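You operate a simulated robot arm through the tools that you are given. There is no shell and no other tool.

Carry out the task below with a simulated robot arm. There is one attempt and no reset: what you move stays moved.

## Task
Seat the draft frame, tare the flat balance and weigh the white-tabbed disc.
Fine: beaker off the pan first; blue frame seated all round; the disc with the white tab ends on the pan at 12 G. Set down upright: small beaker.
Where things are to end (x, y in the base frame): small beaker within 0.06 m of [0.62, 0.02]; disc with the white tab within 0.03 m of [0.59, -0.33].

The check looks at the end state, three seconds after you hand in, the way a careful person would. Anything else that was tipped, shoved, dropped, spilled or broken makes it a failure.

## Robot
A 6-joint arm with a two-finger parallel gripper, fixed in place. Base frame: the origin is on the floor under the middle of its stand, x ahead of it, y to its left, z up; the work surface is at about z = 0.85. Readings come in m, degrees, newtons and seconds.
With the tool pointing down near the work surface it reaches from about 0.3 to 0.66 m from the base axis. Its first joint turns from -115.0 to 115.0 degrees. Payload 3.43 kg.
The tool frame sits at the grasp point between the pads (the TCP): z along the fingers, y along the line on which they close. The tips reach 0.034 m beyond it. Largest opening 0.128 m; finger width 0.024, thickness 0.012; the body of the gripper, 0.048 by 0.13 m, starts 0.096 m behind the TCP.
Orientation is told as [roll, pitch, yaw] about the base's x, y, z axes, in that order, counted from this pose: with the fingers straight down and closing along the base's y, the tool's x points along the base's -x, its y along +y and its z along -z.

## Interface
- The arm moves only by the tool apply_moves. Its argument "rows" is one flat list of numbers, 7 for each row, row after row: the turn, a rotation vector about the base's x, y, z in units of 90 degrees (1.0 is 90 degrees), then the shift along the base's x, y, z in units of 200 mm (1.0 is 200 mm), then the opening, from 0 (shut) to 1 (fully open). In form: [wx, wy, wz, x, y, z, hand, wx, wy, wz, x, y, z, hand, ...]. A call has 1 to 20 rows; each row is the pose to reach, as a shift and turn from the pose commanded when the call began. A call with a number of a shift or a turn outside -1 to 1 is refused whole. Each row takes 0.2 s and may step no farther than 0.05 m and 8.6 degrees from the row before; otherwise, or with a gripper value out of range, the whole call is refused. Where a pose cannot be reached the arm comes as near as it can. A force on the tool above 40 N (or 10 N above the force at the start of the call, whichever is more), or a blocked arm, ends the call early, and 0.2 s more pass. Each finger travels about 0.153 m/s and halts on what it meets, pressing with about 39 N; the grip force reading is that of the motor and also rises with nothing between the fingers. The clock runs only during rows and for 0.2 s after the last one: add rows that repeat a pose to give the fingers time. It gives the time, the measured TCP pose, the force on the tool (base axes), the opening and the grip force at its end, in the units of the frame above (readings bear some noise), with the torque about the TCP (base axes, N m) and any sound that the robot's microphone picked up.
- Cameras (640 x 400 px; columns grow to the right, rows downward): "scene" is fixed at [0.2195, 0.6493, 1.6297]; the picture's right is [-0.91, -0.42, 0.00], its down [-0.23, 0.49, -0.84] and it looks along [0.35, -0.76, -0.54] (base axes); focal length 350 px, centre (320, 200). "wrist" rides on the gripper at [0.076, -0.011, -0.16] in the tool frame; the picture's right is [0.15, 0.99, 0.00], its down [-0.88, 0.13, -0.46] and it looks along [-0.45, 0.07, 0.89] (tool axes); focal length 234 px, centre (320, 200). There is no depth. A picture from a camera that has moved, and an enlarged one, comes with that camera's place and axes in the base frame and with its lens.
- capture(camera): a new picture of that camera. No time passes.
- raise_lower(by): slides the trunk up (or, below 0, down) by that many m; the arm rides with it, the base frame stays. It gives what a move gives, with no picture.
- close_up(camera, box): a new picture of the part [left, top, right, bottom] of that camera's present view, enlarged. No time passes.
- finish_job(): hands the job in; it is judged then, once.

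Nothing tells you positions but the pictures and the camera data. Unless the task says otherwise, let go and move clear before handing in.

The tools are called after "Request:" by a JSON object that holds its "op" and its "data". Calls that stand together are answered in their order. apply_moves: Moves the arm, as the interface text tells. Its arguments: {"type":"object","properties":{"rows":{"type":"array","items":{"type":"number"}}},"required":["rows"]} The other tools are called the same way: raise_lower (by) moves the trunk up or down; capture (camera) takes a picture; close_up (camera, box) takes an enlarged picture of a part of a camera's view; finish_job () hands the job in.

At the start:

```text
t: 0.0
eef_pos: [0.4775, -0.1821, 1.1918]
ee_rot: [0.0, 0.0, 0.1]
wrist_force: [0.1, -0.7, -0.9]
ft_torque: [-0.01, 0.0, 0.05]
gripper_width: 0.1281
grip_force: 0.0
trunk travel left (down, up): [-0.85, 0.14]
```

scene: 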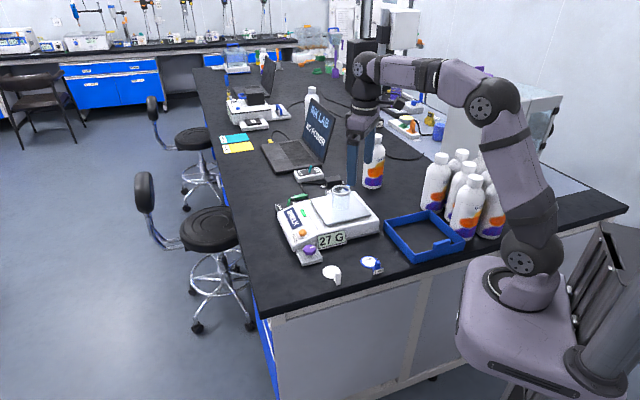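
wrist: 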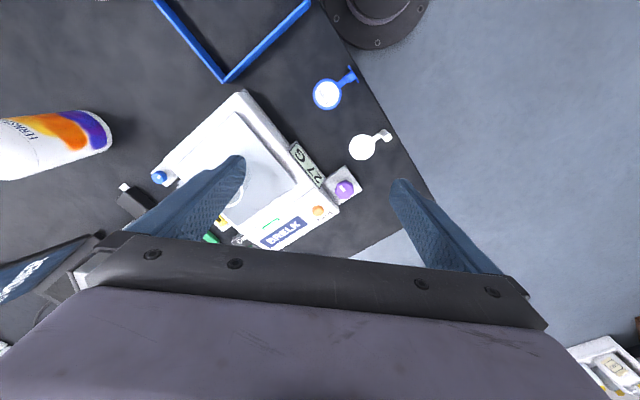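

I see a flat balance showing 27 G with a small beaker on its pan, a blue open frame on the bench, and two discs with tabs (one white, one blue). I'll look closer before moving anything.

Request:
{"op": "close_up", "data": {"camera": "scene", "box": [260, 160, 480, 298]}}

Request:
{"op": "close_up", "data": {"camera": "scene", "box": [270, 180, 400, 290]}}

Request:
{"op": "close_up", "data": {"camera": "wrist", "box": [100, 0, 440, 260]}}

```text
2.90 times, centred on (370, 229) of scene
camera zoom: at [0.2195, 0.6493, 1.6297], right [-0.91, -0.42, 0.0], down [-0.23, 0.49, -0.84], along [0.35, -0.76, -0.54], focal length 1013 px, centre (175, 116)
```

zoom: 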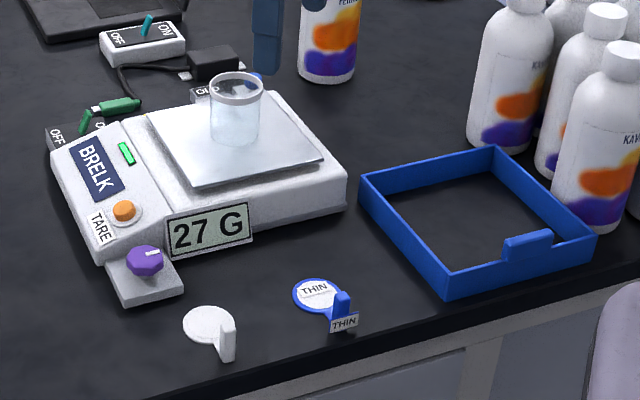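

```text
3.64 times, centred on (335, 235) of scene
camera zoom: at [0.2195, 0.6493, 1.6297], right [-0.91, -0.42, 0.0], down [-0.23, 0.49, -0.84], along [0.35, -0.76, -0.54], focal length 1271 px, centre (266, 73)
```

zoom: 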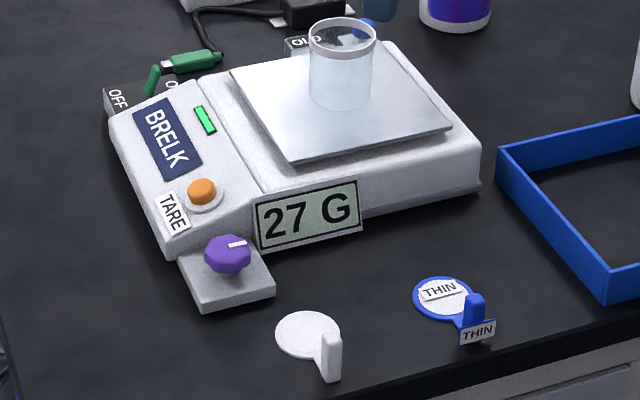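

```text
1.54 times, centred on (270, 130) of wrist
camera zoom: at [0.4018, -0.1932, 1.3528], right [-0.15, 0.99, 0.0], down [0.88, 0.13, 0.46], along [0.45, 0.07, -0.89], focal length 360 px, centre (397, 308)
```

zoom: 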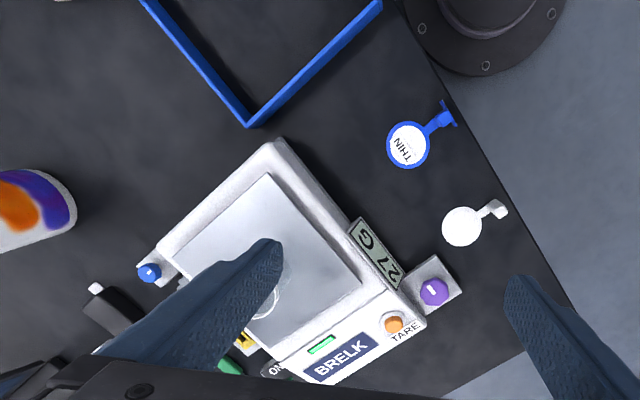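

The beaker stands on a diamond-oriented pan near (0.59, -0.33), the frame lies near (0.30, -0.37), and the white-tabbed disc near (0.52, -0.09). I'll zoom in on each detail (frame notch and tab, beaker, tare button, disc tab).

Request:
{"op": "close_up", "data": {"camera": "scene", "box": [375, 200, 475, 270]}}

Request:
{"op": "close_up", "data": {"camera": "scene", "box": [310, 240, 400, 296]}}

Request:
{"op": "close_up", "data": {"camera": "scene", "box": [270, 170, 350, 226]}}

Request:
{"op": "close_up", "data": {"camera": "scene", "box": [310, 170, 390, 226]}}

Request:
{"op": "close_up", "data": {"camera": "wrist", "box": [130, 70, 370, 250]}}

Request:
{"op": "close_up", "data": {"camera": "wrist", "box": [290, 60, 410, 170]}}

```text
5.71 times, centred on (425, 235) of scene
camera zoom: at [0.2195, 0.6493, 1.6297], right [-0.91, -0.42, 0.0], down [-0.23, 0.49, -0.84], along [0.35, -0.76, -0.54], focal length 1998 px, centre (-280, 0)
```

zoom: 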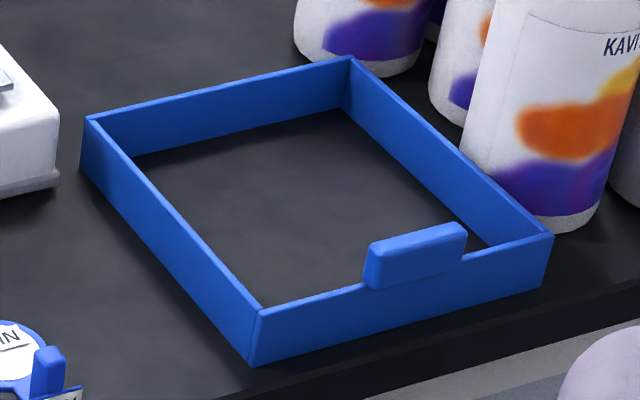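

```text
7.11 times, centred on (355, 268) of scene
camera zoom: at [0.2195, 0.6493, 1.6297], right [-0.91, -0.42, 0.0], down [-0.23, 0.49, -0.84], along [0.35, -0.76, -0.54], focal length 2486 px, centre (71, -284)
```

zoom: 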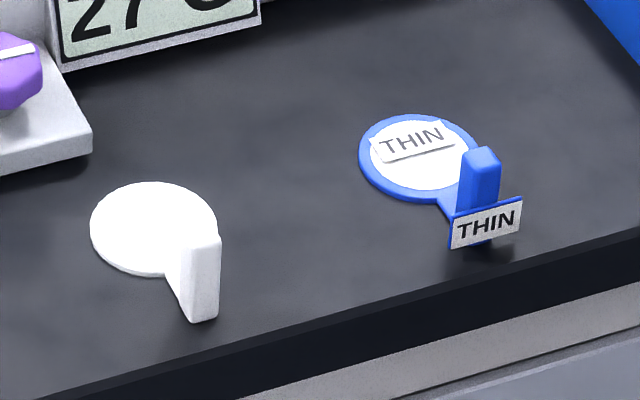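

```text
7.14 times, centred on (310, 198) of scene
camera zoom: at [0.2195, 0.6493, 1.6297], right [-0.91, -0.42, 0.0], down [-0.23, 0.49, -0.84], along [0.35, -0.76, -0.54], focal length 2497 px, centre (391, 214)
```

zoom: 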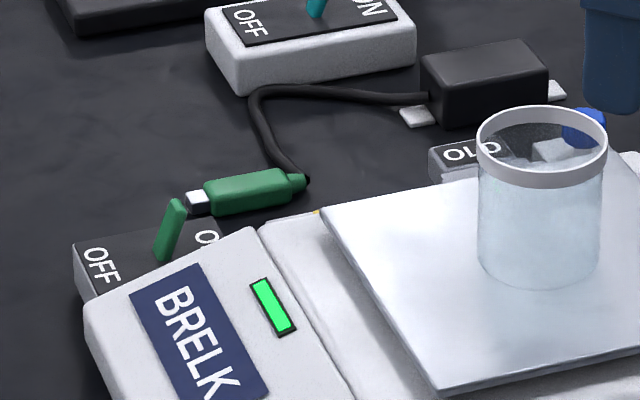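

```text
7.14 times, centred on (350, 198) of scene
camera zoom: at [0.2195, 0.6493, 1.6297], right [-0.91, -0.42, 0.0], down [-0.23, 0.49, -0.84], along [0.35, -0.76, -0.54], focal length 2497 px, centre (106, 214)
```

zoom: 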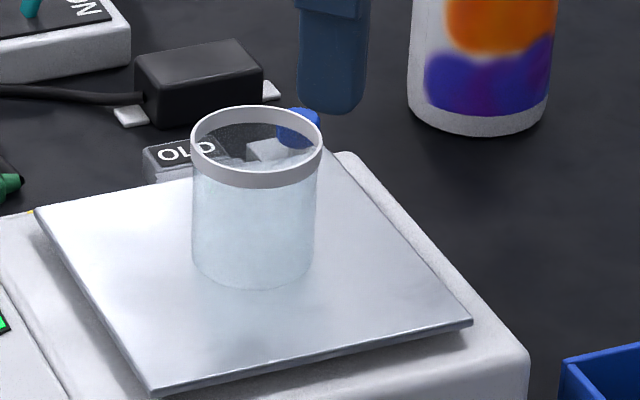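

```text
2.22 times, centred on (250, 160) of wrist
camera zoom: at [0.4018, -0.1932, 1.3528], right [-0.15, 0.99, 0.0], down [0.88, 0.13, 0.46], along [0.45, 0.07, -0.89], focal length 520 px, centre (476, 289)
```

zoom: 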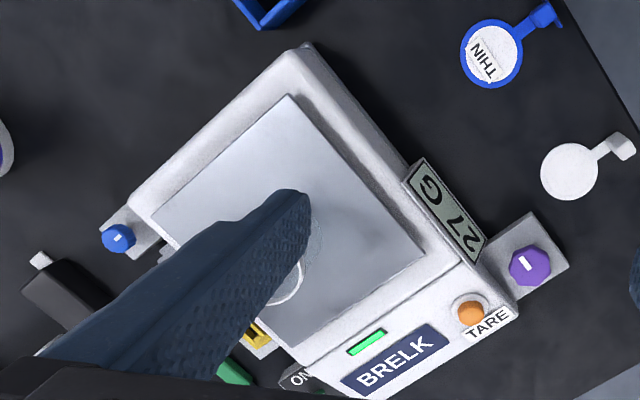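

```text
3.64 times, centred on (350, 115) of wrist
camera zoom: at [0.4018, -0.1932, 1.3528], right [-0.15, 0.99, 0.0], down [0.88, 0.13, 0.46], along [0.45, 0.07, -0.89], focal length 852 px, centre (211, 509)
```

zoom: 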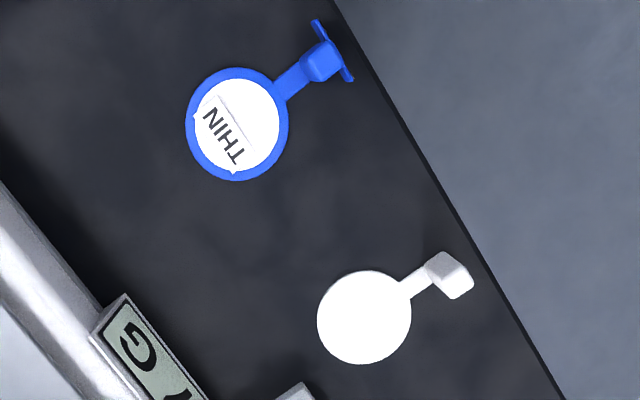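

The pan centre works out at about (0.59, -0.33, z≈0.93), with the beaker (about 64 mm wide, 65 mm tall) near the middle. Next I'll move above the beaker with the fingers closing tangentially, and check the reach there.

Request:
{"op": "apply_moves", "data": {"rows": [0, 0, -0.055, 0.095, -0.13, -0.06, 1, 0, 0, -0.11, 0.19, -0.26, -0.12, 1, 0, 0, -0.165, 0.286, -0.39, -0.18, 1, 0, 0, -0.22, 0.381, -0.52, -0.24, 1, 0, 0, -0.275, 0.477, -0.65, -0.3, 1, 0, 0, -0.33, 0.5725, -0.78, -0.36, 1, 0, 0, -0.33, 0.5725, -0.78, -0.36, 1]}}

Request:
{"op": "capture", "data": {"camera": "wrist"}}

Request:
{"op": "capture", "data": {"camera": "scene"}}

```text
t: 1.6
eef_pos: [0.5437, -0.307, 1.1021]
ee_rot: [0.1, 0.0, -29.8]
wrist_force: [0.1, -0.5, -0.9]
ft_torque: [0.0, 0.0, 0.01]
gripper_width: 0.1281
grip_force: 0.1
out of reach, approached as far as the arm can: row 4, 5, 6, 7
trunk travel left (down, up): [-0.85, 0.14]
```

```text
taken
camera wrist: at [0.4721, -0.2803, 1.2621], right [0.36, 0.93, 0.0], down [0.83, -0.32, 0.46], along [0.42, -0.17, -0.89], focal length 234 px, centre (320, 200)
```

wrist: 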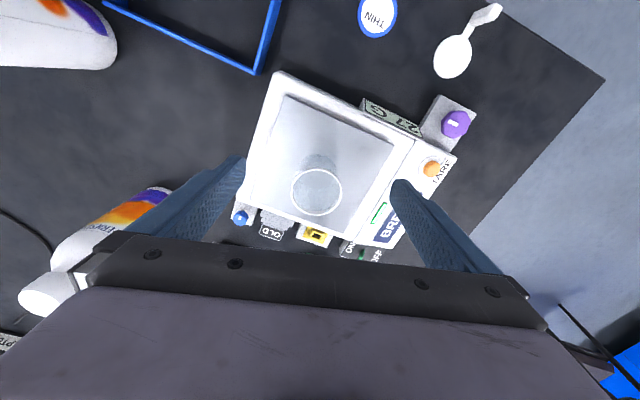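

```text
taken
```

scene: 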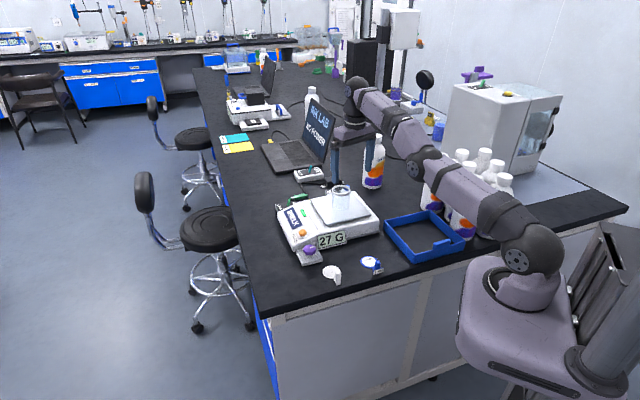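

At this height the arm only reaches a radius of about 0.62 m, so I'll tilt the fingers about 15° outward in the radial plane to reach the beaker at about 0.68 m. First I'll tilt in place and see what the pose reads.

Request:
{"op": "apply_moves", "data": {"rows": [-0.0412, -0.0725, 0, 0, 0, 0, 1, -0.0823, -0.1449, 0, 0, 0, 0, 1, -0.0823, -0.1449, 0, 0, 0, 0, 1]}}

Request:
{"op": "capture", "data": {"camera": "wrist"}}

```text
t: 2.4
eef_pos: [0.5546, -0.3146, 1.1093]
ee_rot: [-0.1, -3.6, -29.7]
wrist_force: [0.3, -0.9, -0.1]
ft_torque: [0.0, -0.02, -0.04]
gripper_width: 0.1281
grip_force: 0.2
out of reach, approached as far as the arm can: row 1, 2, 3
trunk travel left (down, up): [-0.85, 0.14]
```

```text
taken
camera wrist: at [0.4751, -0.282, 1.2643], right [0.36, 0.93, -0.01], down [0.8, -0.31, 0.51], along [0.47, -0.19, -0.86], focal length 234 px, centre (320, 200)
```

wrist: 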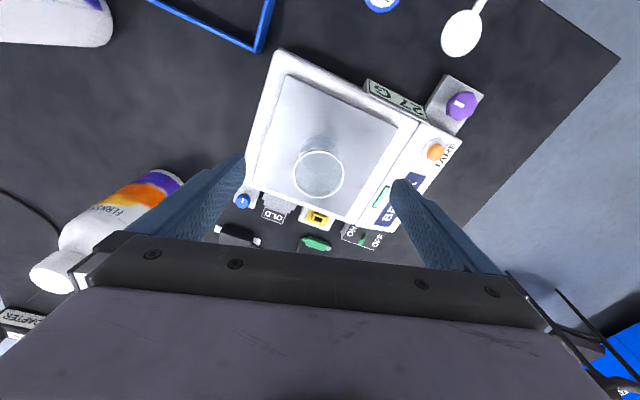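

The tilt was only partly reached because the arm is stretched out at this height. I'll back the radius off a little and lower slightly, to find which pose counts as commanded.

Request:
{"op": "apply_moves", "data": {"rows": [0, 0, 0, -0.1, 0.057, -0.1, 1, 0, 0, 0, -0.2, 0.114, -0.2, 1, 0, 0, 0, -0.2, 0.114, -0.2, 1]}}

```text
t: 3.2
eef_pos: [0.5577, -0.3174, 1.0982]
ee_rot: [0.1, -3.4, -29.7]
wrist_force: [-0.3, 0.5, 0.1]
ft_torque: [0.01, -0.01, -0.01]
gripper_width: 0.1278
grip_force: 0.1
out of reach, approached as far as the arm can: row 1, 2, 3
trunk travel left (down, up): [-0.85, 0.14]
```

The solver seems stuck near full extension. I'll retract 0.12 m radially so the elbow bends, and let the tilt take effect there.

Request:
{"op": "apply_moves", "data": {"rows": [0, 0, 0, -0.17, 0.1, 0, 1, 0, 0, 0, -0.34, 0.2, 0, 1, 0, 0, 0, -0.52, 0.3, 0, 1, 0, 0, 0, -0.52, 0.3, 0, 1]}}

Request:
{"op": "capture", "data": {"camera": "scene"}}

```text
t: 4.2
eef_pos: [0.5534, -0.316, 1.1085]
ee_rot: [0.0, -3.4, -29.7]
wrist_force: [-0.1, 0.2, -0.1]
ft_torque: [0.03, 0.01, -0.01]
gripper_width: 0.1281
grip_force: 0.0
out of reach, approached as far as the arm can: row 1, 2, 3, 4
trunk travel left (down, up): [-0.85, 0.14]
```

```text
taken
```

scene: 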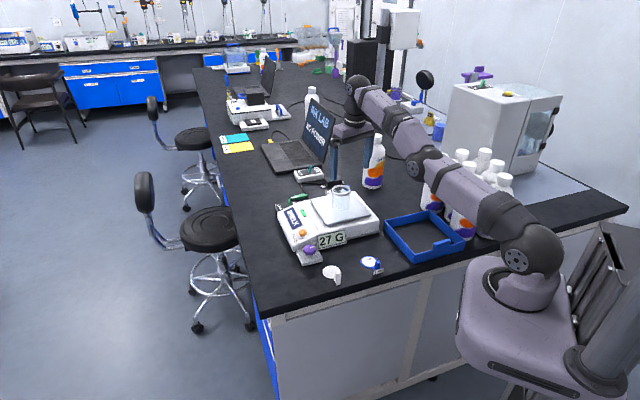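

The straight elbow flexes only when the tool is commanded downward, so I'll step down 5 cm; the open fingers straddle the beaker there and stay well clear of it.

Request:
{"op": "apply_moves", "data": {"rows": [0, 0, 0, 0, 0, -0.125, 1, 0, 0, 0, 0, 0, -0.25, 1, 0, 0, 0, 0, 0, -0.25, 1]}}

```text
t: 5.0
eef_pos: [0.564, -0.3233, 1.0593]
ee_rot: [0.0, -3.4, -29.7]
wrist_force: [0.4, -0.1, -0.6]
ft_torque: [0.01, 0.02, -0.02]
gripper_width: 0.128
grip_force: 0.0
out of reach, approached as far as the arm can: row 1, 2, 3
trunk travel left (down, up): [-0.85, 0.14]
```

The arm appears stuck in a straight-elbow solution while the command lies inside its reach. I'll raise the trunk for clearance and then drive the command back out to the reach circle and downward, to flex the elbow the proper way.

Request:
{"op": "raise_lower", "data": {"by": 0.14}}

Request:
{"op": "apply_moves", "data": {"rows": [0, 0, 0, 0.2, -0.1136, -0.0375, 1, 0, 0, 0, 0.4, -0.2272, -0.075, 1, 0, 0, 0, 0.6, -0.341, -0.1125, 1, 0, 0, 0, 0.8, -0.4545, -0.15, 1, 0, 0, 0, 0.778, -0.442, -0.39, 1, 0, 0, 0, 0.735, -0.417, -0.625, 1, 0, 0, 0, 0.735, -0.417, -0.625, 1]}}

Request:
{"op": "capture", "data": {"camera": "scene"}}

```text
t: 6.7
eef_pos: [0.5635, -0.3239, 1.2002]
ee_rot: [0.0, -3.4, -29.7]
wrist_force: [0.4, -0.3, -0.3]
ft_torque: [0.0, -0.03, 0.0]
gripper_width: 0.1278
grip_force: 0.0
trunk travel left (down, up): [-0.99, 0.0]
```

```text
t: 8.3
eef_pos: [0.5836, -0.3305, 1.0755]
ee_rot: [0.0, -3.4, -29.6]
wrist_force: [0.9, 0.0, -1.1]
ft_torque: [0.03, 0.01, -0.01]
gripper_width: 0.1278
grip_force: 0.0
out of reach, approached as far as the arm can: row 1, 2, 3, 4, 5, 6, 7
trunk travel left (down, up): [-0.99, 0.0]
```

```text
taken
```

scene: 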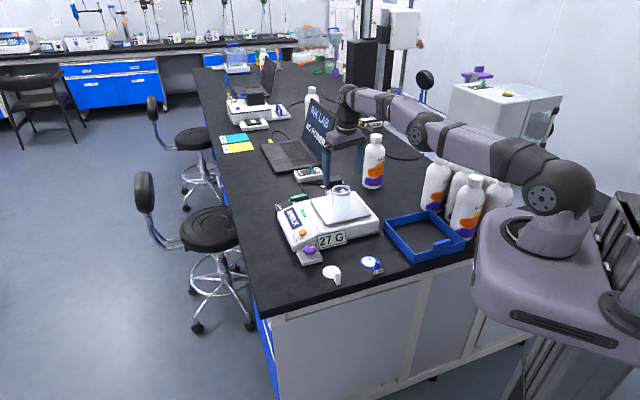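

The arm is still on its straight-elbow reach circle, and it's now right above the beaker. I'll swing round to clear bench, away from the beaker, before trying to bend the elbow again.

Request:
{"op": "apply_moves", "data": {"rows": [0, 0, 0.041, 0.1005, 0.1915, 0, 1, 0, 0, 0.082, 0.188, 0.3885, 0, 1, 0, 0, 0.123, 0.263, 0.591, 0, 1, 0, 0, 0.164, 0.325, 0.798, 0, 1, 0, 0, 0.164, 0.325, 0.798, 0, 1]}}

```text
t: 9.5
eef_pos: [0.6498, -0.1687, 1.078]
ee_rot: [0.1, -3.3, -14.9]
wrist_force: [0.0, 0.2, 1.0]
ft_torque: [-0.03, 0.02, 0.01]
gripper_width: 0.1279
grip_force: 0.0
out of reach, approached as far as the arm can: row 4, 5
trunk travel left (down, up): [-0.99, 0.0]
```

I'm clear of the beaker now and the first rows of that swing were reachable. I'll continue to straight ahead while shrinking the radius and dropping a little.

Request:
{"op": "apply_moves", "data": {"rows": [0, 0, 0.041, 0.031, 0.212, -0.05, 1, 0, 0, 0.082, 0.044, 0.4215, -0.1, 1, 0, 0, 0.123, 0.0445, 0.6365, -0.15, 1, 0, 0, 0.164, 0.026, 0.8435, -0.2, 1, 0, 0, 0.164, 0.026, 0.8435, -0.2, 1]}}

Request:
{"op": "capture", "data": {"camera": "wrist"}}

Request:
{"op": "capture", "data": {"camera": "scene"}}

```text
t: 10.7
eef_pos: [0.6758, -0.0007, 1.0379]
ee_rot: [0.0, -3.3, -0.2]
wrist_force: [1.1, -0.5, 1.0]
ft_torque: [0.01, -0.01, 0.02]
gripper_width: 0.1281
grip_force: 0.0
out of reach, approached as far as the arm can: row 1, 2, 3, 4, 5
trunk travel left (down, up): [-0.99, 0.0]
```

```text
taken
camera wrist: at [0.5904, -0.0124, 1.1924], right [-0.14, 0.99, -0.01], down [0.85, 0.13, 0.51], along [0.5, 0.07, -0.86], focal length 234 px, centre (320, 200)
```

wrist: 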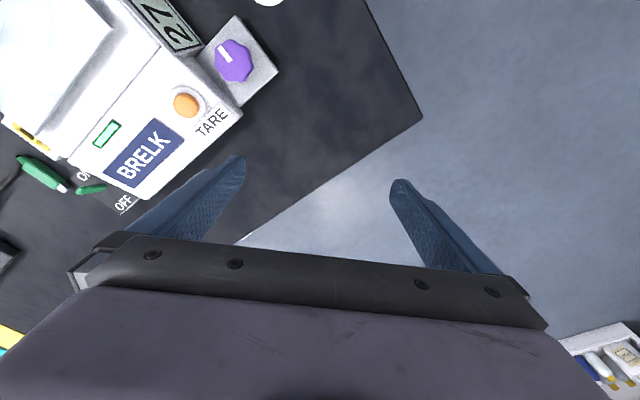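

```text
taken
```

scene: 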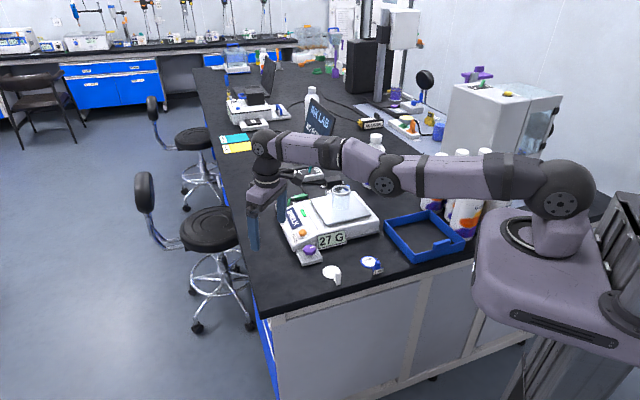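

The elbow is still straight, but the bench below is clear here; I can also see that its corner is near (0.64, 0.13). I'll push straight down with some inward motion to break the elbow.

Request:
{"op": "apply_moves", "data": {"rows": [0, 0, 0, -0.05, 0, -0.23, 1, 0, 0, 0, -0.15, 0, -0.45, 1, 0, 0, 0, -0.25, 0, -0.45, 1, 0, 0, 0, -0.35, 0, -0.45, 1, 0, 0, 0, -0.35, 0, -0.45, 1, 0, 0, 0, -0.35, 0, -0.45, 1]}}

```text
t: 12.1
eef_pos: [0.6638, 0.0006, 0.9398]
ee_rot: [-0.1, -3.3, -0.2]
wrist_force: [-0.9, 0.0, 0.4]
ft_torque: [0.01, -0.01, -0.03]
gripper_width: 0.128
grip_force: 0.1
out of reach, approached as far as the arm can: row 1, 2, 3, 4, 5, 6
trunk travel left (down, up): [-0.99, 0.0]
```

The arm still follows its outer circle. I'll look closely at the elbow to see which way it's bent.

Request:
{"op": "close_up", "data": {"camera": "scene", "box": [220, 100, 640, 360]}}

```text
1.52 times, centred on (430, 230) of scene
camera zoom: at [0.2195, 0.6493, 1.6297], right [-0.91, -0.42, 0.0], down [-0.23, 0.49, -0.84], along [0.35, -0.76, -0.54], focal length 533 px, centre (152, 154)
```

zoom: 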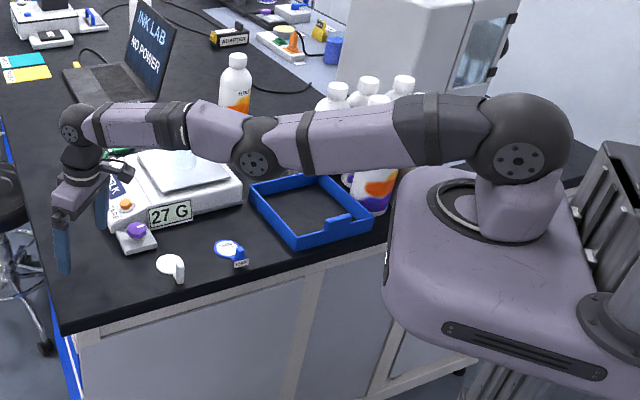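

The elbow has gone slightly over-straight (below the shoulder-wrist line), which explains the trap. I'll push the command outside the reach circle to straighten it, then sweep down just inside the circle so the elbow bends upward.

Request:
{"op": "apply_moves", "data": {"rows": [0, 0, 0, 0.131, 0, 0.176, 1, 0, 0, 0, 0.181, 0, 0.401, 1, 0, 0, 0, 0.181, 0, 0.626, 1, 0, 0, 0, 0.156, 0, 0.851, 1, 0, 0, 0, 0.081, 0, 0.976, 1, 0, 0, 0, 0.051, 0, 0.976, 1, 0, 0, 0, 0.026, 0, 0.976, 1, 0, 0, 0, 0.026, 0, 0.976, 1, 0, 0, 0, 0.006, 0, 0.741, 1, 0, 0, 0, -0.004, 0, 0.501, 1, 0, 0, 0, -0.044, 0, 0.266, 1, 0, 0, 0, -0.144, 0, 0.076, 1, 0, 0, 0, -0.269, 0, 0.051, 1, 0, 0, 0, -0.369, 0, 0.051, 1, 0, 0, 0, -0.369, 0, 0.051, 1]}}

Request:
{"op": "close_up", "data": {"camera": "scene", "box": [220, 100, 640, 360]}}

```text
t: 15.3
eef_pos: [0.6641, 0.0016, 0.9391]
ee_rot: [-0.1, -3.3, -0.2]
wrist_force: [-0.2, -0.3, -0.2]
ft_torque: [0.0, -0.02, 0.0]
gripper_width: 0.128
grip_force: 0.1
out of reach, approached as far as the arm can: row 1, 2, 3, 4, 5, 9, 10, 11, 12, 13, 14, 15
trunk travel left (down, up): [-0.99, 0.0]
```

```text
1.52 times, centred on (430, 230) of scene
camera zoom: at [0.2195, 0.6493, 1.6297], right [-0.91, -0.42, 0.0], down [-0.23, 0.49, -0.84], along [0.35, -0.76, -0.54], focal length 533 px, centre (152, 154)
```

zoom: 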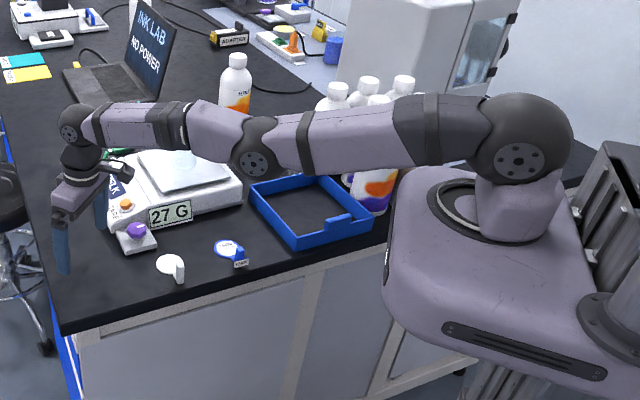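

Rows 6–8 were reached, so the true limit lies slightly farther out than I thought and the upward approach bent the elbow the wrong way. I'll repeat, holding farther out to straighten fully before the downward sweep.

Request:
{"op": "apply_moves", "data": {"rows": [0, 0, 0, 0.1295, 0, 0.1795, 1, 0, 0, 0, 0.1795, 0, 0.4045, 1, 0, 0, 0, 0.1795, 0, 0.6295, 1, 0, 0, 0, 0.1795, 0, 0.8545, 1, 0, 0, 0, 0.1795, 0, 0.9895, 1, 0, 0, 0, 0.1795, 0, 0.9895, 1, 0, 0, 0, 0.1295, 0, 0.9895, 1, 0, 0, 0, 0.1295, 0, 0.9895, 1, 0, 0, 0, 0.0995, 0, 0.9895, 1, 0, 0, 0, 0.0995, 0, 0.9895, 1, 0, 0, 0, 0.0595, 0, 0.7545, 1, 0, 0, 0, 0.0195, 0, 0.5195, 1, 0, 0, 0, -0.0455, 0, 0.2945, 1, 0, 0, 0, -0.1205, 0, 0.1045, 1, 0, 0, 0, -0.2705, 0, 0.0545, 1, 0, 0, 0, -0.3705, 0, 0.0545, 1, 0, 0, 0, -0.3705, 0, 0.0545, 1]}}

Request:
{"op": "close_up", "data": {"camera": "scene", "box": [220, 100, 640, 360]}}

```text
t: 18.9
eef_pos: [0.589, 0.0012, 0.9498]
ee_rot: [0.0, -3.5, -0.2]
wrist_force: [0.1, 0.4, -0.2]
ft_torque: [0.0, -0.03, -0.01]
gripper_width: 0.1281
grip_force: 0.0
out of reach, approached as far as the arm can: row 1, 2, 3, 4, 5, 6, 7, 8, 9, 10
trunk travel left (down, up): [-0.99, 0.0]
```

```text
1.52 times, centred on (430, 230) of scene
camera zoom: at [0.2195, 0.6493, 1.6297], right [-0.91, -0.42, 0.0], down [-0.23, 0.49, -0.84], along [0.35, -0.76, -0.54], focal length 533 px, centre (152, 154)
```

zoom: 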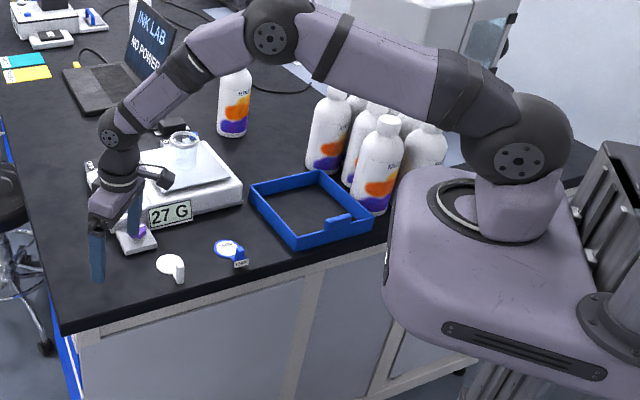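

The elbow is properly bent upward again. From here I'll keep a safe reach margin: rise, tilt the fingers 15° outward, then swing toward the beaker.

Request:
{"op": "apply_moves", "data": {"rows": [0, -0.032, 0, 0, 0, 0.19, 1, 0, -0.065, 0, 0, 0, 0.38, 1, 0, -0.097, 0, 0, 0, 0.57, 1, 0, -0.129, 0, 0, 0, 0.75, 1, 0, -0.129, 0, 0, 0, 0.75, 1]}}

```text
t: 20.1
eef_pos: [0.5896, 0.0027, 1.1002]
ee_rot: [0.1, -15.0, -0.1]
wrist_force: [0.5, 0.3, -0.6]
ft_torque: [0.03, -0.02, 0.01]
gripper_width: 0.1282
grip_force: 0.0
trunk travel left (down, up): [-0.99, 0.0]
```

Reach and tilt are now as commanded. I'll swing toward the beaker at a safe height.

Request:
{"op": "apply_moves", "data": {"rows": [0, 0, -0.0411, 0.019, -0.197, 0, 1, 0, 0, -0.0822, 0.025, -0.3915, 0, 1, 0, 0, -0.1233, 0.0185, -0.5875, 0, 1, 0, 0, -0.1644, -0.001, -0.784, 0, 1, 0, 0, -0.2056, -0.034, -0.9805, 0, 1, 0, 0, -0.2056, -0.034, -0.9805, 0, 1]}}

Request:
{"op": "capture", "data": {"camera": "wrist"}}

```text
t: 21.5
eef_pos: [0.5834, -0.195, 1.1016]
ee_rot: [-0.1, -15.1, -18.6]
wrist_force: [-0.4, 0.8, 0.0]
ft_torque: [0.0, 0.0, -0.02]
gripper_width: 0.1278
grip_force: 0.0
trunk travel left (down, up): [-0.99, 0.0]
```

```text
taken
camera wrist: at [0.4719, -0.1698, 1.2369], right [0.18, 0.98, -0.04], down [0.73, -0.11, 0.67], along [0.65, -0.15, -0.74], focal length 234 px, centre (320, 200)
```

wrist: 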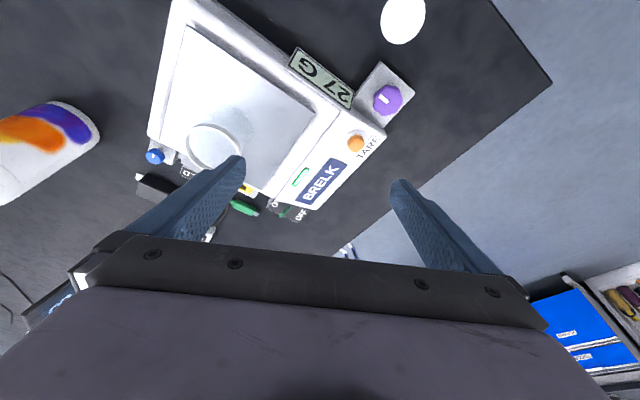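

From two wrist views the beaker rim is centred near (0.589, -0.333) at z ≈ 0.985. I'll move directly above it and check the alignment before descending.

Request:
{"op": "apply_moves", "data": {"rows": [0, 0, -0.0411, 0.0005, -0.215, 0, 1, 0, 0, -0.0822, 0.0075, -0.4445, 0, 1, 0, 0, -0.1222, 0.0285, -0.691, 0, 1, 0, 0, -0.1222, 0.0285, -0.691, 0, 1]}}

Request:
{"op": "capture", "data": {"camera": "wrist"}}

Request:
{"op": "close_up", "data": {"camera": "scene", "box": [240, 60, 440, 280]}}

```text
t: 22.5
eef_pos: [0.5876, -0.3321, 1.1027]
ee_rot: [0.1, -15.1, -29.8]
wrist_force: [-0.7, 0.7, 0.2]
ft_torque: [-0.01, 0.02, -0.02]
gripper_width: 0.1282
grip_force: 0.0
trunk travel left (down, up): [-0.99, 0.0]
```

```text
taken
camera wrist: at [0.4827, -0.2858, 1.2375], right [0.37, 0.93, -0.04], down [0.7, -0.25, 0.67], along [0.61, -0.27, -0.74], focal length 234 px, centre (320, 200)
```

wrist: 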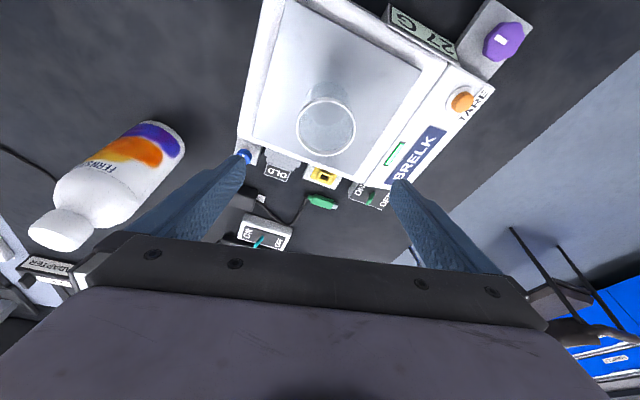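

```text
1.82 times, centred on (340, 170) of scene
camera zoom: at [0.2195, 0.6493, 1.6297], right [-0.91, -0.42, 0.0], down [-0.23, 0.49, -0.84], along [0.35, -0.76, -0.54], focal length 636 px, centre (284, 254)
```

zoom: 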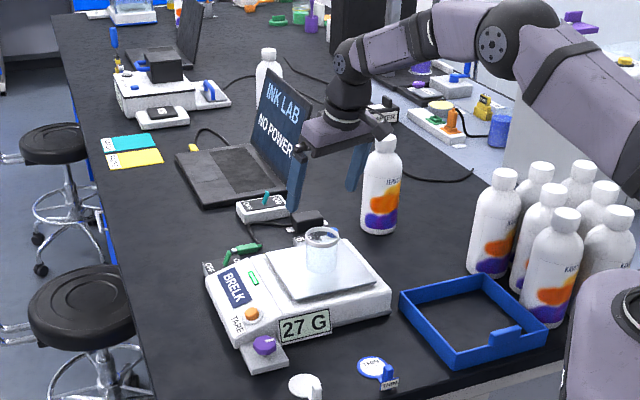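

The TCP is within about 3 mm of the beaker axis. I'll descend slowly with the fingers open around it.

Request:
{"op": "apply_moves", "data": {"rows": [0, 0, 0, -0.005, 0.005, -0.16, 1, 0, 0, 0, -0.009, 0.01, -0.32, 1, 0, 0, 0, -0.009, 0.01, -0.45, 1, 0, 0, 0, -0.009, 0.01, -0.55, 1, 0, 0, 0, -0.009, 0.01, -0.64, 1, 0, 0, 0, -0.009, 0.01, -0.64, 1]}}

Request:
{"op": "capture", "data": {"camera": "wrist"}}

Request:
{"op": "close_up", "data": {"camera": "scene", "box": [270, 120, 430, 260]}}

```text
t: 23.9
eef_pos: [0.5867, -0.331, 0.973]
ee_rot: [0.1, -15.2, -29.7]
wrist_force: [-0.1, -0.3, 0.2]
ft_torque: [-0.04, -0.05, 0.0]
gripper_width: 0.128
grip_force: 0.1
trunk travel left (down, up): [-0.99, 0.0]
```

```text
taken
camera wrist: at [0.4811, -0.2848, 1.1079], right [0.37, 0.93, -0.04], down [0.7, -0.25, 0.67], along [0.61, -0.27, -0.74], focal length 234 px, centre (320, 200)
```

wrist: 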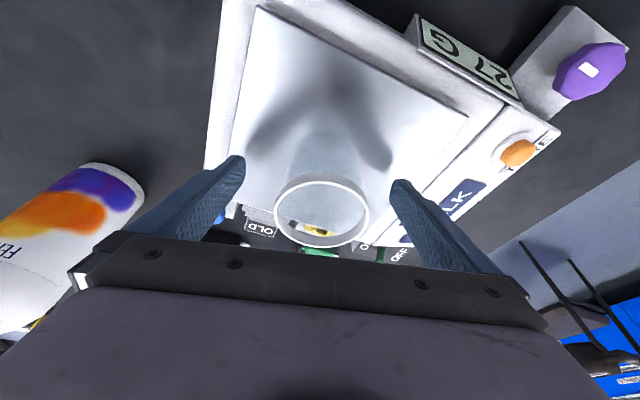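

```text
2.86 times, centred on (350, 190) of scene
camera zoom: at [0.2195, 0.6493, 1.6297], right [-0.91, -0.42, 0.0], down [-0.23, 0.49, -0.84], along [0.35, -0.76, -0.54], focal length 999 px, centre (234, 229)
```

zoom: 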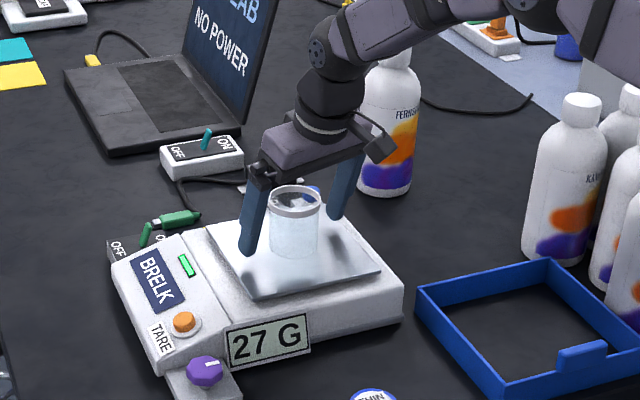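

The fingers straddle the beaker symmetrically, just above the pan. I'll close on it now.

Request:
{"op": "apply_moves", "data": {"rows": [0, 0, 0, 0, 0, 0, 0.7, 0, 0, 0, 0, 0, 0, 0.42, 0, 0, 0, 0, 0, 0, 0.42, 0, 0, 0, 0, 0, 0, 0.42, 0, 0, 0, 0, 0, 0, 0.42]}}

Request:
{"op": "capture", "data": {"camera": "wrist"}}

```text
t: 25.1
eef_pos: [0.5866, -0.3319, 0.9739]
ee_rot: [0.0, -15.2, -29.7]
wrist_force: [-0.4, -0.3, 0.8]
ft_torque: [0.02, 0.04, 0.02]
gripper_width: 0.057
grip_force: 38.9
trunk travel left (down, up): [-0.99, 0.0]
```

```text
taken
camera wrist: at [0.4813, -0.2849, 1.1081], right [0.37, 0.93, -0.04], down [0.7, -0.25, 0.67], along [0.61, -0.27, -0.74], focal length 234 px, centre (320, 200)
```

wrist: 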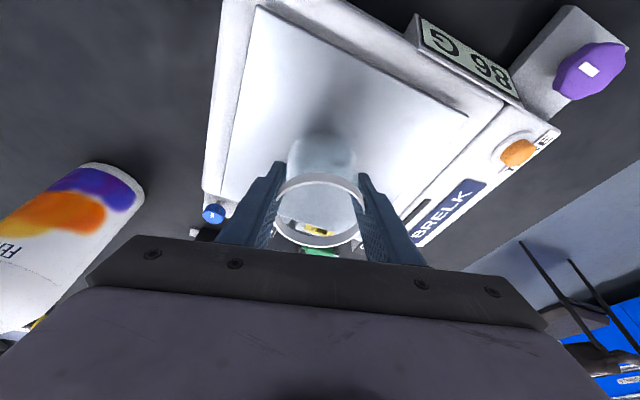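

The beaker is gripped at 57 mm with 39 N. I'll lift it straight up, gently.

Request:
{"op": "apply_moves", "data": {"rows": [0, 0, 0, 0, 0, 0.05, 0.42, 0, 0, 0, 0, 0, 0.12, 0.42, 0, 0, 0, 0, 0, 0.2, 0.42, 0, 0, 0, 0, 0, 0.28, 0.42, 0, 0, 0, 0, 0, 0.36, 0.42, 0, 0, 0, 0, 0, 0.44, 0.42, 0, 0, 0, 0, 0, 0.48, 0.42, 0, 0, 0, 0, 0, 0.48, 0.42]}}

Request:
{"op": "close_up", "data": {"camera": "scene", "box": [240, 100, 440, 280]}}

Request:
{"op": "capture", "data": {"camera": "wrist"}}

```text
t: 26.9
eef_pos: [0.5866, -0.331, 1.07]
ee_rot: [0.1, -15.0, -29.7]
wrist_force: [0.5, -0.4, -0.4]
ft_torque: [0.01, 0.0, 0.01]
gripper_width: 0.057
grip_force: 38.6
trunk travel left (down, up): [-0.99, 0.0]
```

```text
2.22 times, centred on (340, 190) of scene
camera zoom: at [0.2195, 0.6493, 1.6297], right [-0.91, -0.42, 0.0], down [-0.23, 0.49, -0.84], along [0.35, -0.76, -0.54], focal length 777 px, centre (276, 222)
```

zoom: 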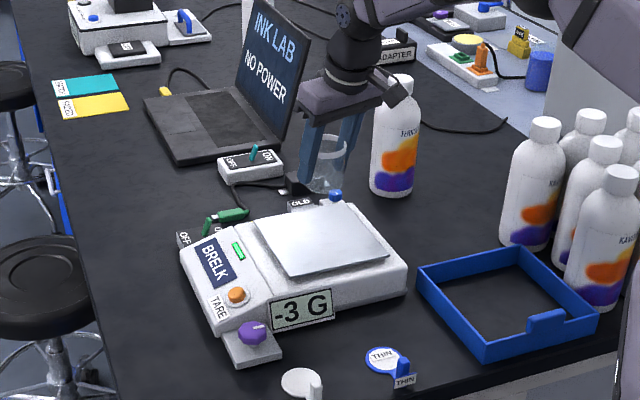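

```text
taken
camera wrist: at [0.4813, -0.2844, 1.2041], right [0.37, 0.93, -0.04], down [0.7, -0.25, 0.67], along [0.61, -0.27, -0.74], focal length 234 px, centre (320, 200)
```

wrist: 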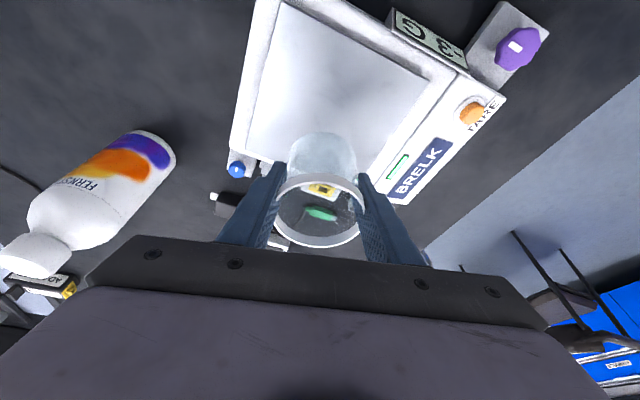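

The pan is empty and reads -3 G, so it will need the tare. I'll carry the beaker round to its set-down spot near (0.62, 0.02).

Request:
{"op": "apply_moves", "data": {"rows": [0, 0, 0.0214, 0.0365, 0.109, 0, 0.42, 0, 0, 0.0548, 0.086, 0.279, 0, 0.42, 0, 0, 0.0937, 0.127, 0.4805, 0, 0.42, 0, 0, 0.1326, 0.155, 0.6815, 0, 0.42, 0, 0, 0.1714, 0.17, 0.882, 0, 0.42, 0, 0, 0.1714, 0.17, 0.882, 0, 0.42]}}

Request:
{"op": "apply_moves", "data": {"rows": [0, 0, 0.0389, 0.0215, 0.1945, 0, 0.42, 0, 0, 0.0778, 0.0315, 0.389, 0, 0.42, 0, 0, 0.1167, 0.029, 0.5825, 0, 0.42, 0, 0, 0.15, 0.01, 0.747, 0, 0.42, 0, 0, 0.1761, -0.005, 0.874, 0, 0.42, 0, 0, 0.1761, -0.005, 0.874, 0, 0.42]}}

Request:
{"op": "capture", "data": {"camera": "wrist"}}

Request:
{"op": "close_up", "data": {"camera": "scene", "box": [220, 100, 420, 300]}}

```text
t: 28.3
eef_pos: [0.622, -0.1557, 1.069]
ee_rot: [0.1, -15.1, -14.1]
wrist_force: [-0.2, -1.0, 0.0]
ft_torque: [0.04, 0.0, 0.0]
gripper_width: 0.0566
grip_force: 38.7
trunk travel left (down, up): [-0.99, 0.0]
```

```text
t: 29.7
eef_pos: [0.6205, 0.0204, 1.0685]
ee_rot: [0.1, -15.2, 1.6]
wrist_force: [0.1, -0.4, 0.1]
ft_torque: [0.01, -0.06, -0.02]
gripper_width: 0.0563
grip_force: 39.0
trunk travel left (down, up): [-0.99, 0.0]
```

```text
taken
camera wrist: at [0.5059, 0.0052, 1.2038], right [-0.17, 0.98, -0.04], down [0.73, 0.15, 0.67], along [0.66, 0.09, -0.74], focal length 234 px, centre (320, 200)
```

wrist: 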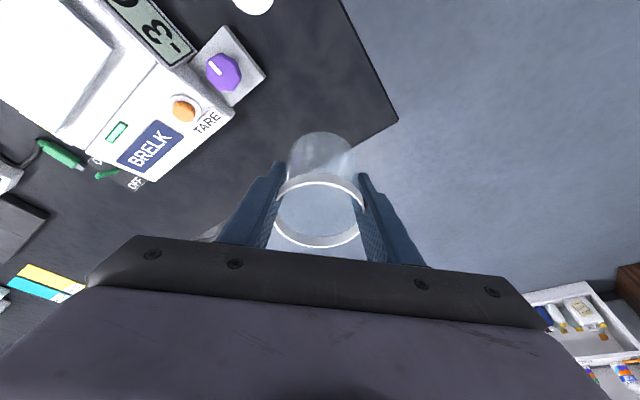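

```text
2.00 times, centred on (320, 200) of scene
camera zoom: at [0.2195, 0.6493, 1.6297], right [-0.91, -0.42, 0.0], down [-0.23, 0.49, -0.84], along [0.35, -0.76, -0.54], focal length 699 px, centre (320, 200)
```

zoom: 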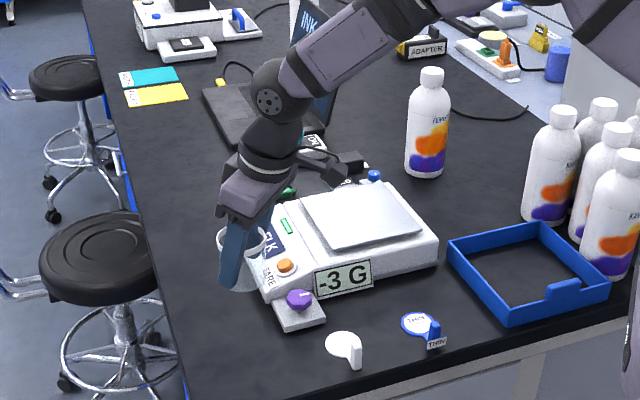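

The spot is about 75 mm in from the bench edge and clear of the balance foot. I'll lower the beaker to just above the bench.

Request:
{"op": "apply_moves", "data": {"rows": [0, 0, 0, 0, 0, -0.12, 0.42, 0, 0, 0, 0, 0, -0.28, 0.42, 0, 0, 0, 0, 0, -0.44, 0.42, 0, 0, 0, 0, 0, -0.58, 0.42, 0, 0, 0, 0, 0, -0.69, 0.42, 0, 0, 0, 0, 0, -0.76, 0.42, 0, 0, 0, 0, 0, -0.76, 0.42]}}

Request:
{"op": "close_up", "data": {"camera": "scene", "box": [240, 160, 360, 280]}}

```text
t: 31.3
eef_pos: [0.6196, 0.0194, 0.9177]
ee_rot: [0.2, -15.0, 1.7]
wrist_force: [0.2, 0.3, -0.5]
ft_torque: [-0.04, 0.0, 0.0]
gripper_width: 0.0561
grip_force: 38.9
trunk travel left (down, up): [-0.99, 0.0]
```

```text
3.33 times, centred on (300, 220) of scene
camera zoom: at [0.2195, 0.6493, 1.6297], right [-0.91, -0.42, 0.0], down [-0.23, 0.49, -0.84], along [0.35, -0.76, -0.54], focal length 1165 px, centre (387, 133)
```

zoom: 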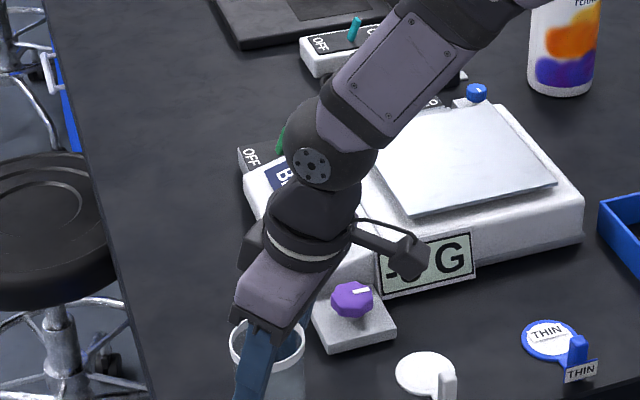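

The beaker is just above the bench. I'll go down in small steps, watching the force.

Request:
{"op": "apply_moves", "data": {"rows": [0, 0, 0, 0, 0, -0.015, 0.42, 0, 0, 0, 0, 0, -0.03, 0.42, 0, 0, 0, 0, 0, -0.045, 0.42]}}

Request:
{"op": "close_up", "data": {"camera": "scene", "box": [240, 200, 340, 300]}}

```text
t: 32.1
eef_pos: [0.6191, 0.0209, 0.9096]
ee_rot: [0.1, -15.0, 1.6]
wrist_force: [0.1, -0.1, -0.3]
ft_torque: [0.04, -0.02, -0.01]
gripper_width: 0.0561
grip_force: 39.1
trunk travel left (down, up): [-0.99, 0.0]
```

```text
4.00 times, centred on (290, 250) of scene
camera zoom: at [0.2195, 0.6493, 1.6297], right [-0.91, -0.42, 0.0], down [-0.23, 0.49, -0.84], along [0.35, -0.76, -0.54], focal length 1398 px, centre (440, 0)
```

zoom: 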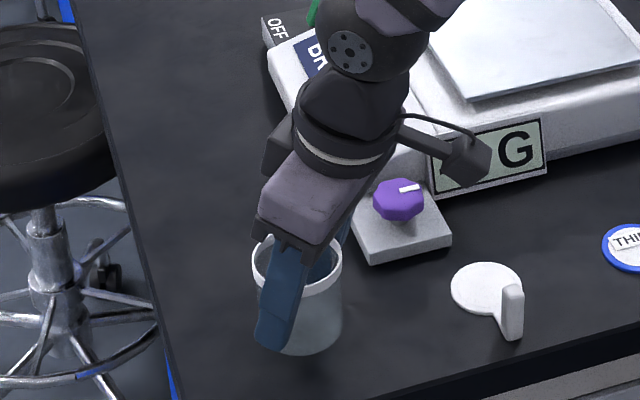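

No contact yet, so I'll continue down in 2 mm steps.

Request:
{"op": "apply_moves", "data": {"rows": [0, 0, 0, 0, 0, -0.01, 0.42, 0, 0, 0, 0, 0, -0.02, 0.42, 0, 0, 0, 0, 0, -0.03, 0.42]}}

Request:
{"op": "apply_moves", "data": {"rows": [0, 0, 0, 0, 0, -0.01, 0.42, 0, 0, 0, 0, 0, -0.01, 0.42]}}

```text
t: 32.9
eef_pos: [0.6205, 0.0206, 0.9016]
ee_rot: [0.2, -15.1, 1.6]
wrist_force: [-0.8, -0.1, -0.9]
ft_torque: [-0.01, -0.01, 0.0]
gripper_width: 0.0562
grip_force: 39.0
trunk travel left (down, up): [-0.99, 0.0]
```

```text
t: 33.5
eef_pos: [0.619, 0.0208, 0.9008]
ee_rot: [0.1, -14.9, 1.6]
wrist_force: [-0.3, 0.3, -0.2]
ft_torque: [0.01, 0.0, 0.01]
gripper_width: 0.0561
grip_force: 38.4
trunk travel left (down, up): [-0.99, 0.0]
```

Still no contact; I'll keep stepping down.

Request:
{"op": "apply_moves", "data": {"rows": [0, 0, 0, 0, 0, -0.01, 0.42, 0, 0, 0, 0, 0, -0.015, 0.42]}}

Request:
{"op": "close_up", "data": {"camera": "scene", "box": [260, 220, 340, 290]}}

```text
t: 34.1
eef_pos: [0.6194, 0.0204, 0.8975]
ee_rot: [0.1, -15.0, 1.5]
wrist_force: [-1.1, 0.4, 1.5]
ft_torque: [0.05, 0.07, -0.03]
gripper_width: 0.0559
grip_force: 39.0
trunk travel left (down, up): [-0.99, 0.0]
```

```text
5.71 times, centred on (300, 255) of scene
camera zoom: at [0.2195, 0.6493, 1.6297], right [-0.91, -0.42, 0.0], down [-0.23, 0.49, -0.84], along [0.35, -0.76, -0.54], focal length 1998 px, centre (434, -114)
```

zoom: 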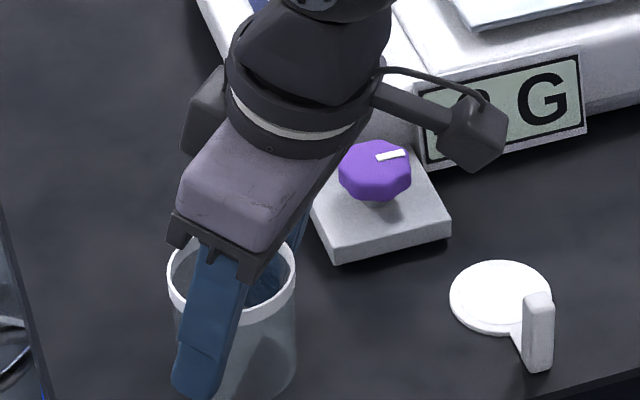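

A slight upward force has appeared (1.5 N). One more small step to confirm contact.

Request:
{"op": "apply_moves", "data": {"rows": [0, 0, 0, 0, 0, -0.0075, 0.42, 0, 0, 0, 0, 0, -0.0075, 0.42]}}

```text
t: 34.7
eef_pos: [0.6195, 0.0211, 0.8973]
ee_rot: [0.1, -15.1, 1.6]
wrist_force: [-1.9, -1.4, 10.0]
ft_torque: [-0.09, 0.27, 0.07]
gripper_width: 0.0558
grip_force: 39.1
trunk travel left (down, up): [-0.99, 0.0]
```

The beaker is on the bench. I'll ease the pressure by 1 mm and open the fingers.

Request:
{"op": "apply_moves", "data": {"rows": [0, 0, 0, 0, 0, 0.0065, 0.42, 0, 0, 0, 0, 0, 0.0065, 0.5, 0, 0, 0, 0, 0, 0.0065, 0.6, 0, 0, 0, 0, 0, 0.0065, 0.8, 0, 0, 0, 0, 0, 0.0065, 1, 0, 0, 0, 0, 0, 0.0065, 1]}}

Request:
{"op": "capture", "data": {"camera": "wrist"}}

Request:
{"op": "close_up", "data": {"camera": "scene", "box": [240, 200, 340, 300]}}

```text
t: 36.1
eef_pos: [0.6194, 0.0208, 0.8974]
ee_rot: [0.2, -15.0, 1.7]
wrist_force: [-0.5, -0.7, -0.9]
ft_torque: [0.01, -0.01, -0.02]
gripper_width: 0.1279
grip_force: 0.0
trunk travel left (down, up): [-0.99, 0.0]
```

```text
taken
camera wrist: at [0.5053, 0.0054, 1.0319], right [-0.17, 0.98, -0.04], down [0.73, 0.15, 0.67], along [0.66, 0.09, -0.74], focal length 234 px, centre (320, 200)
```

wrist: 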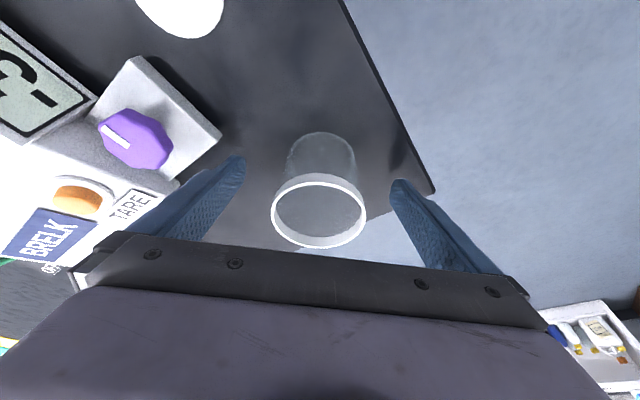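

```text
4.00 times, centred on (290, 250) of scene
camera zoom: at [0.2195, 0.6493, 1.6297], right [-0.91, -0.42, 0.0], down [-0.23, 0.49, -0.84], along [0.35, -0.76, -0.54], focal length 1398 px, centre (440, 0)
```

zoom: 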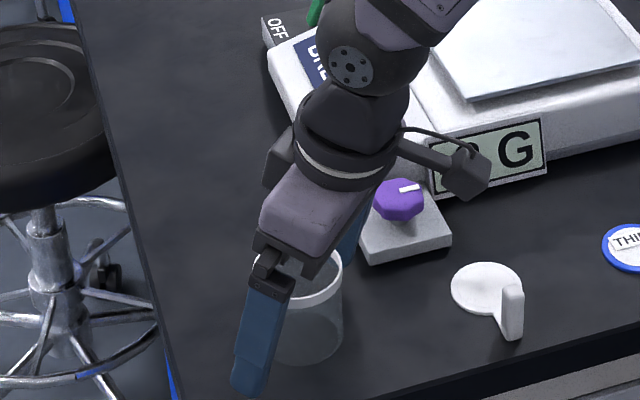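

The beaker stands upright on the bench and is released. I'll rise straight up, then level the tool and pull in.

Request:
{"op": "apply_moves", "data": {"rows": [0, 0, 0, 0, 0, 0.1, 1, 0, 0, 0, 0, 0, 0.3, 1, 0, 0, 0, 0, 0, 0.5, 1, 0, 0, 0, 0, 0, 0.7, 1, 0, 0, 0, 0, 0, 0.9, 1, 0, 0, 0, 0, 0, 0.9, 1]}}

Request:
{"op": "apply_moves", "data": {"rows": [-0.001, 0.042, 0, -0.15, 0, 0, 1, -0.003, 0.083, 0, -0.3, 0, 0, 1, -0.004, 0.125, 0, -0.45, 0, 0, 1, -0.005, 0.1667, 0, -0.6, 0, 0, 1, -0.005, 0.1667, 0, -0.6, 0, 0, 1]}}

Request:
{"op": "capture", "data": {"camera": "scene"}}

```text
t: 37.5
eef_pos: [0.6201, 0.0204, 1.078]
ee_rot: [0.1, -15.0, 1.6]
wrist_force: [-0.8, -0.3, 0.3]
ft_torque: [-0.02, 0.01, -0.04]
gripper_width: 0.1279
grip_force: 0.0
trunk travel left (down, up): [-0.99, 0.0]
```

```text
t: 38.7
eef_pos: [0.4994, 0.019, 1.0773]
ee_rot: [0.0, 0.0, 1.7]
wrist_force: [-0.5, 0.4, 0.1]
ft_torque: [0.0, -0.03, -0.01]
gripper_width: 0.1279
grip_force: 0.1
trunk travel left (down, up): [-0.99, 0.0]
```

```text
taken
```

scene: 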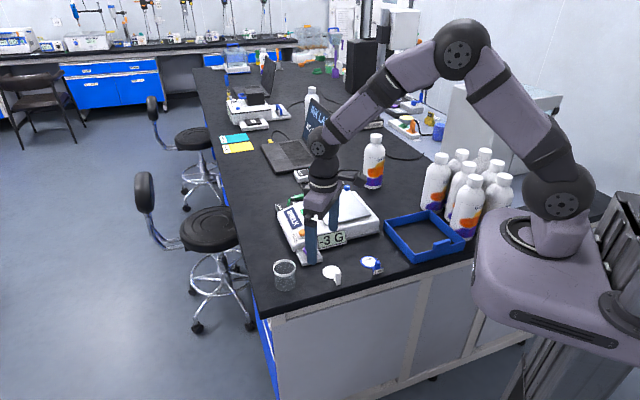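

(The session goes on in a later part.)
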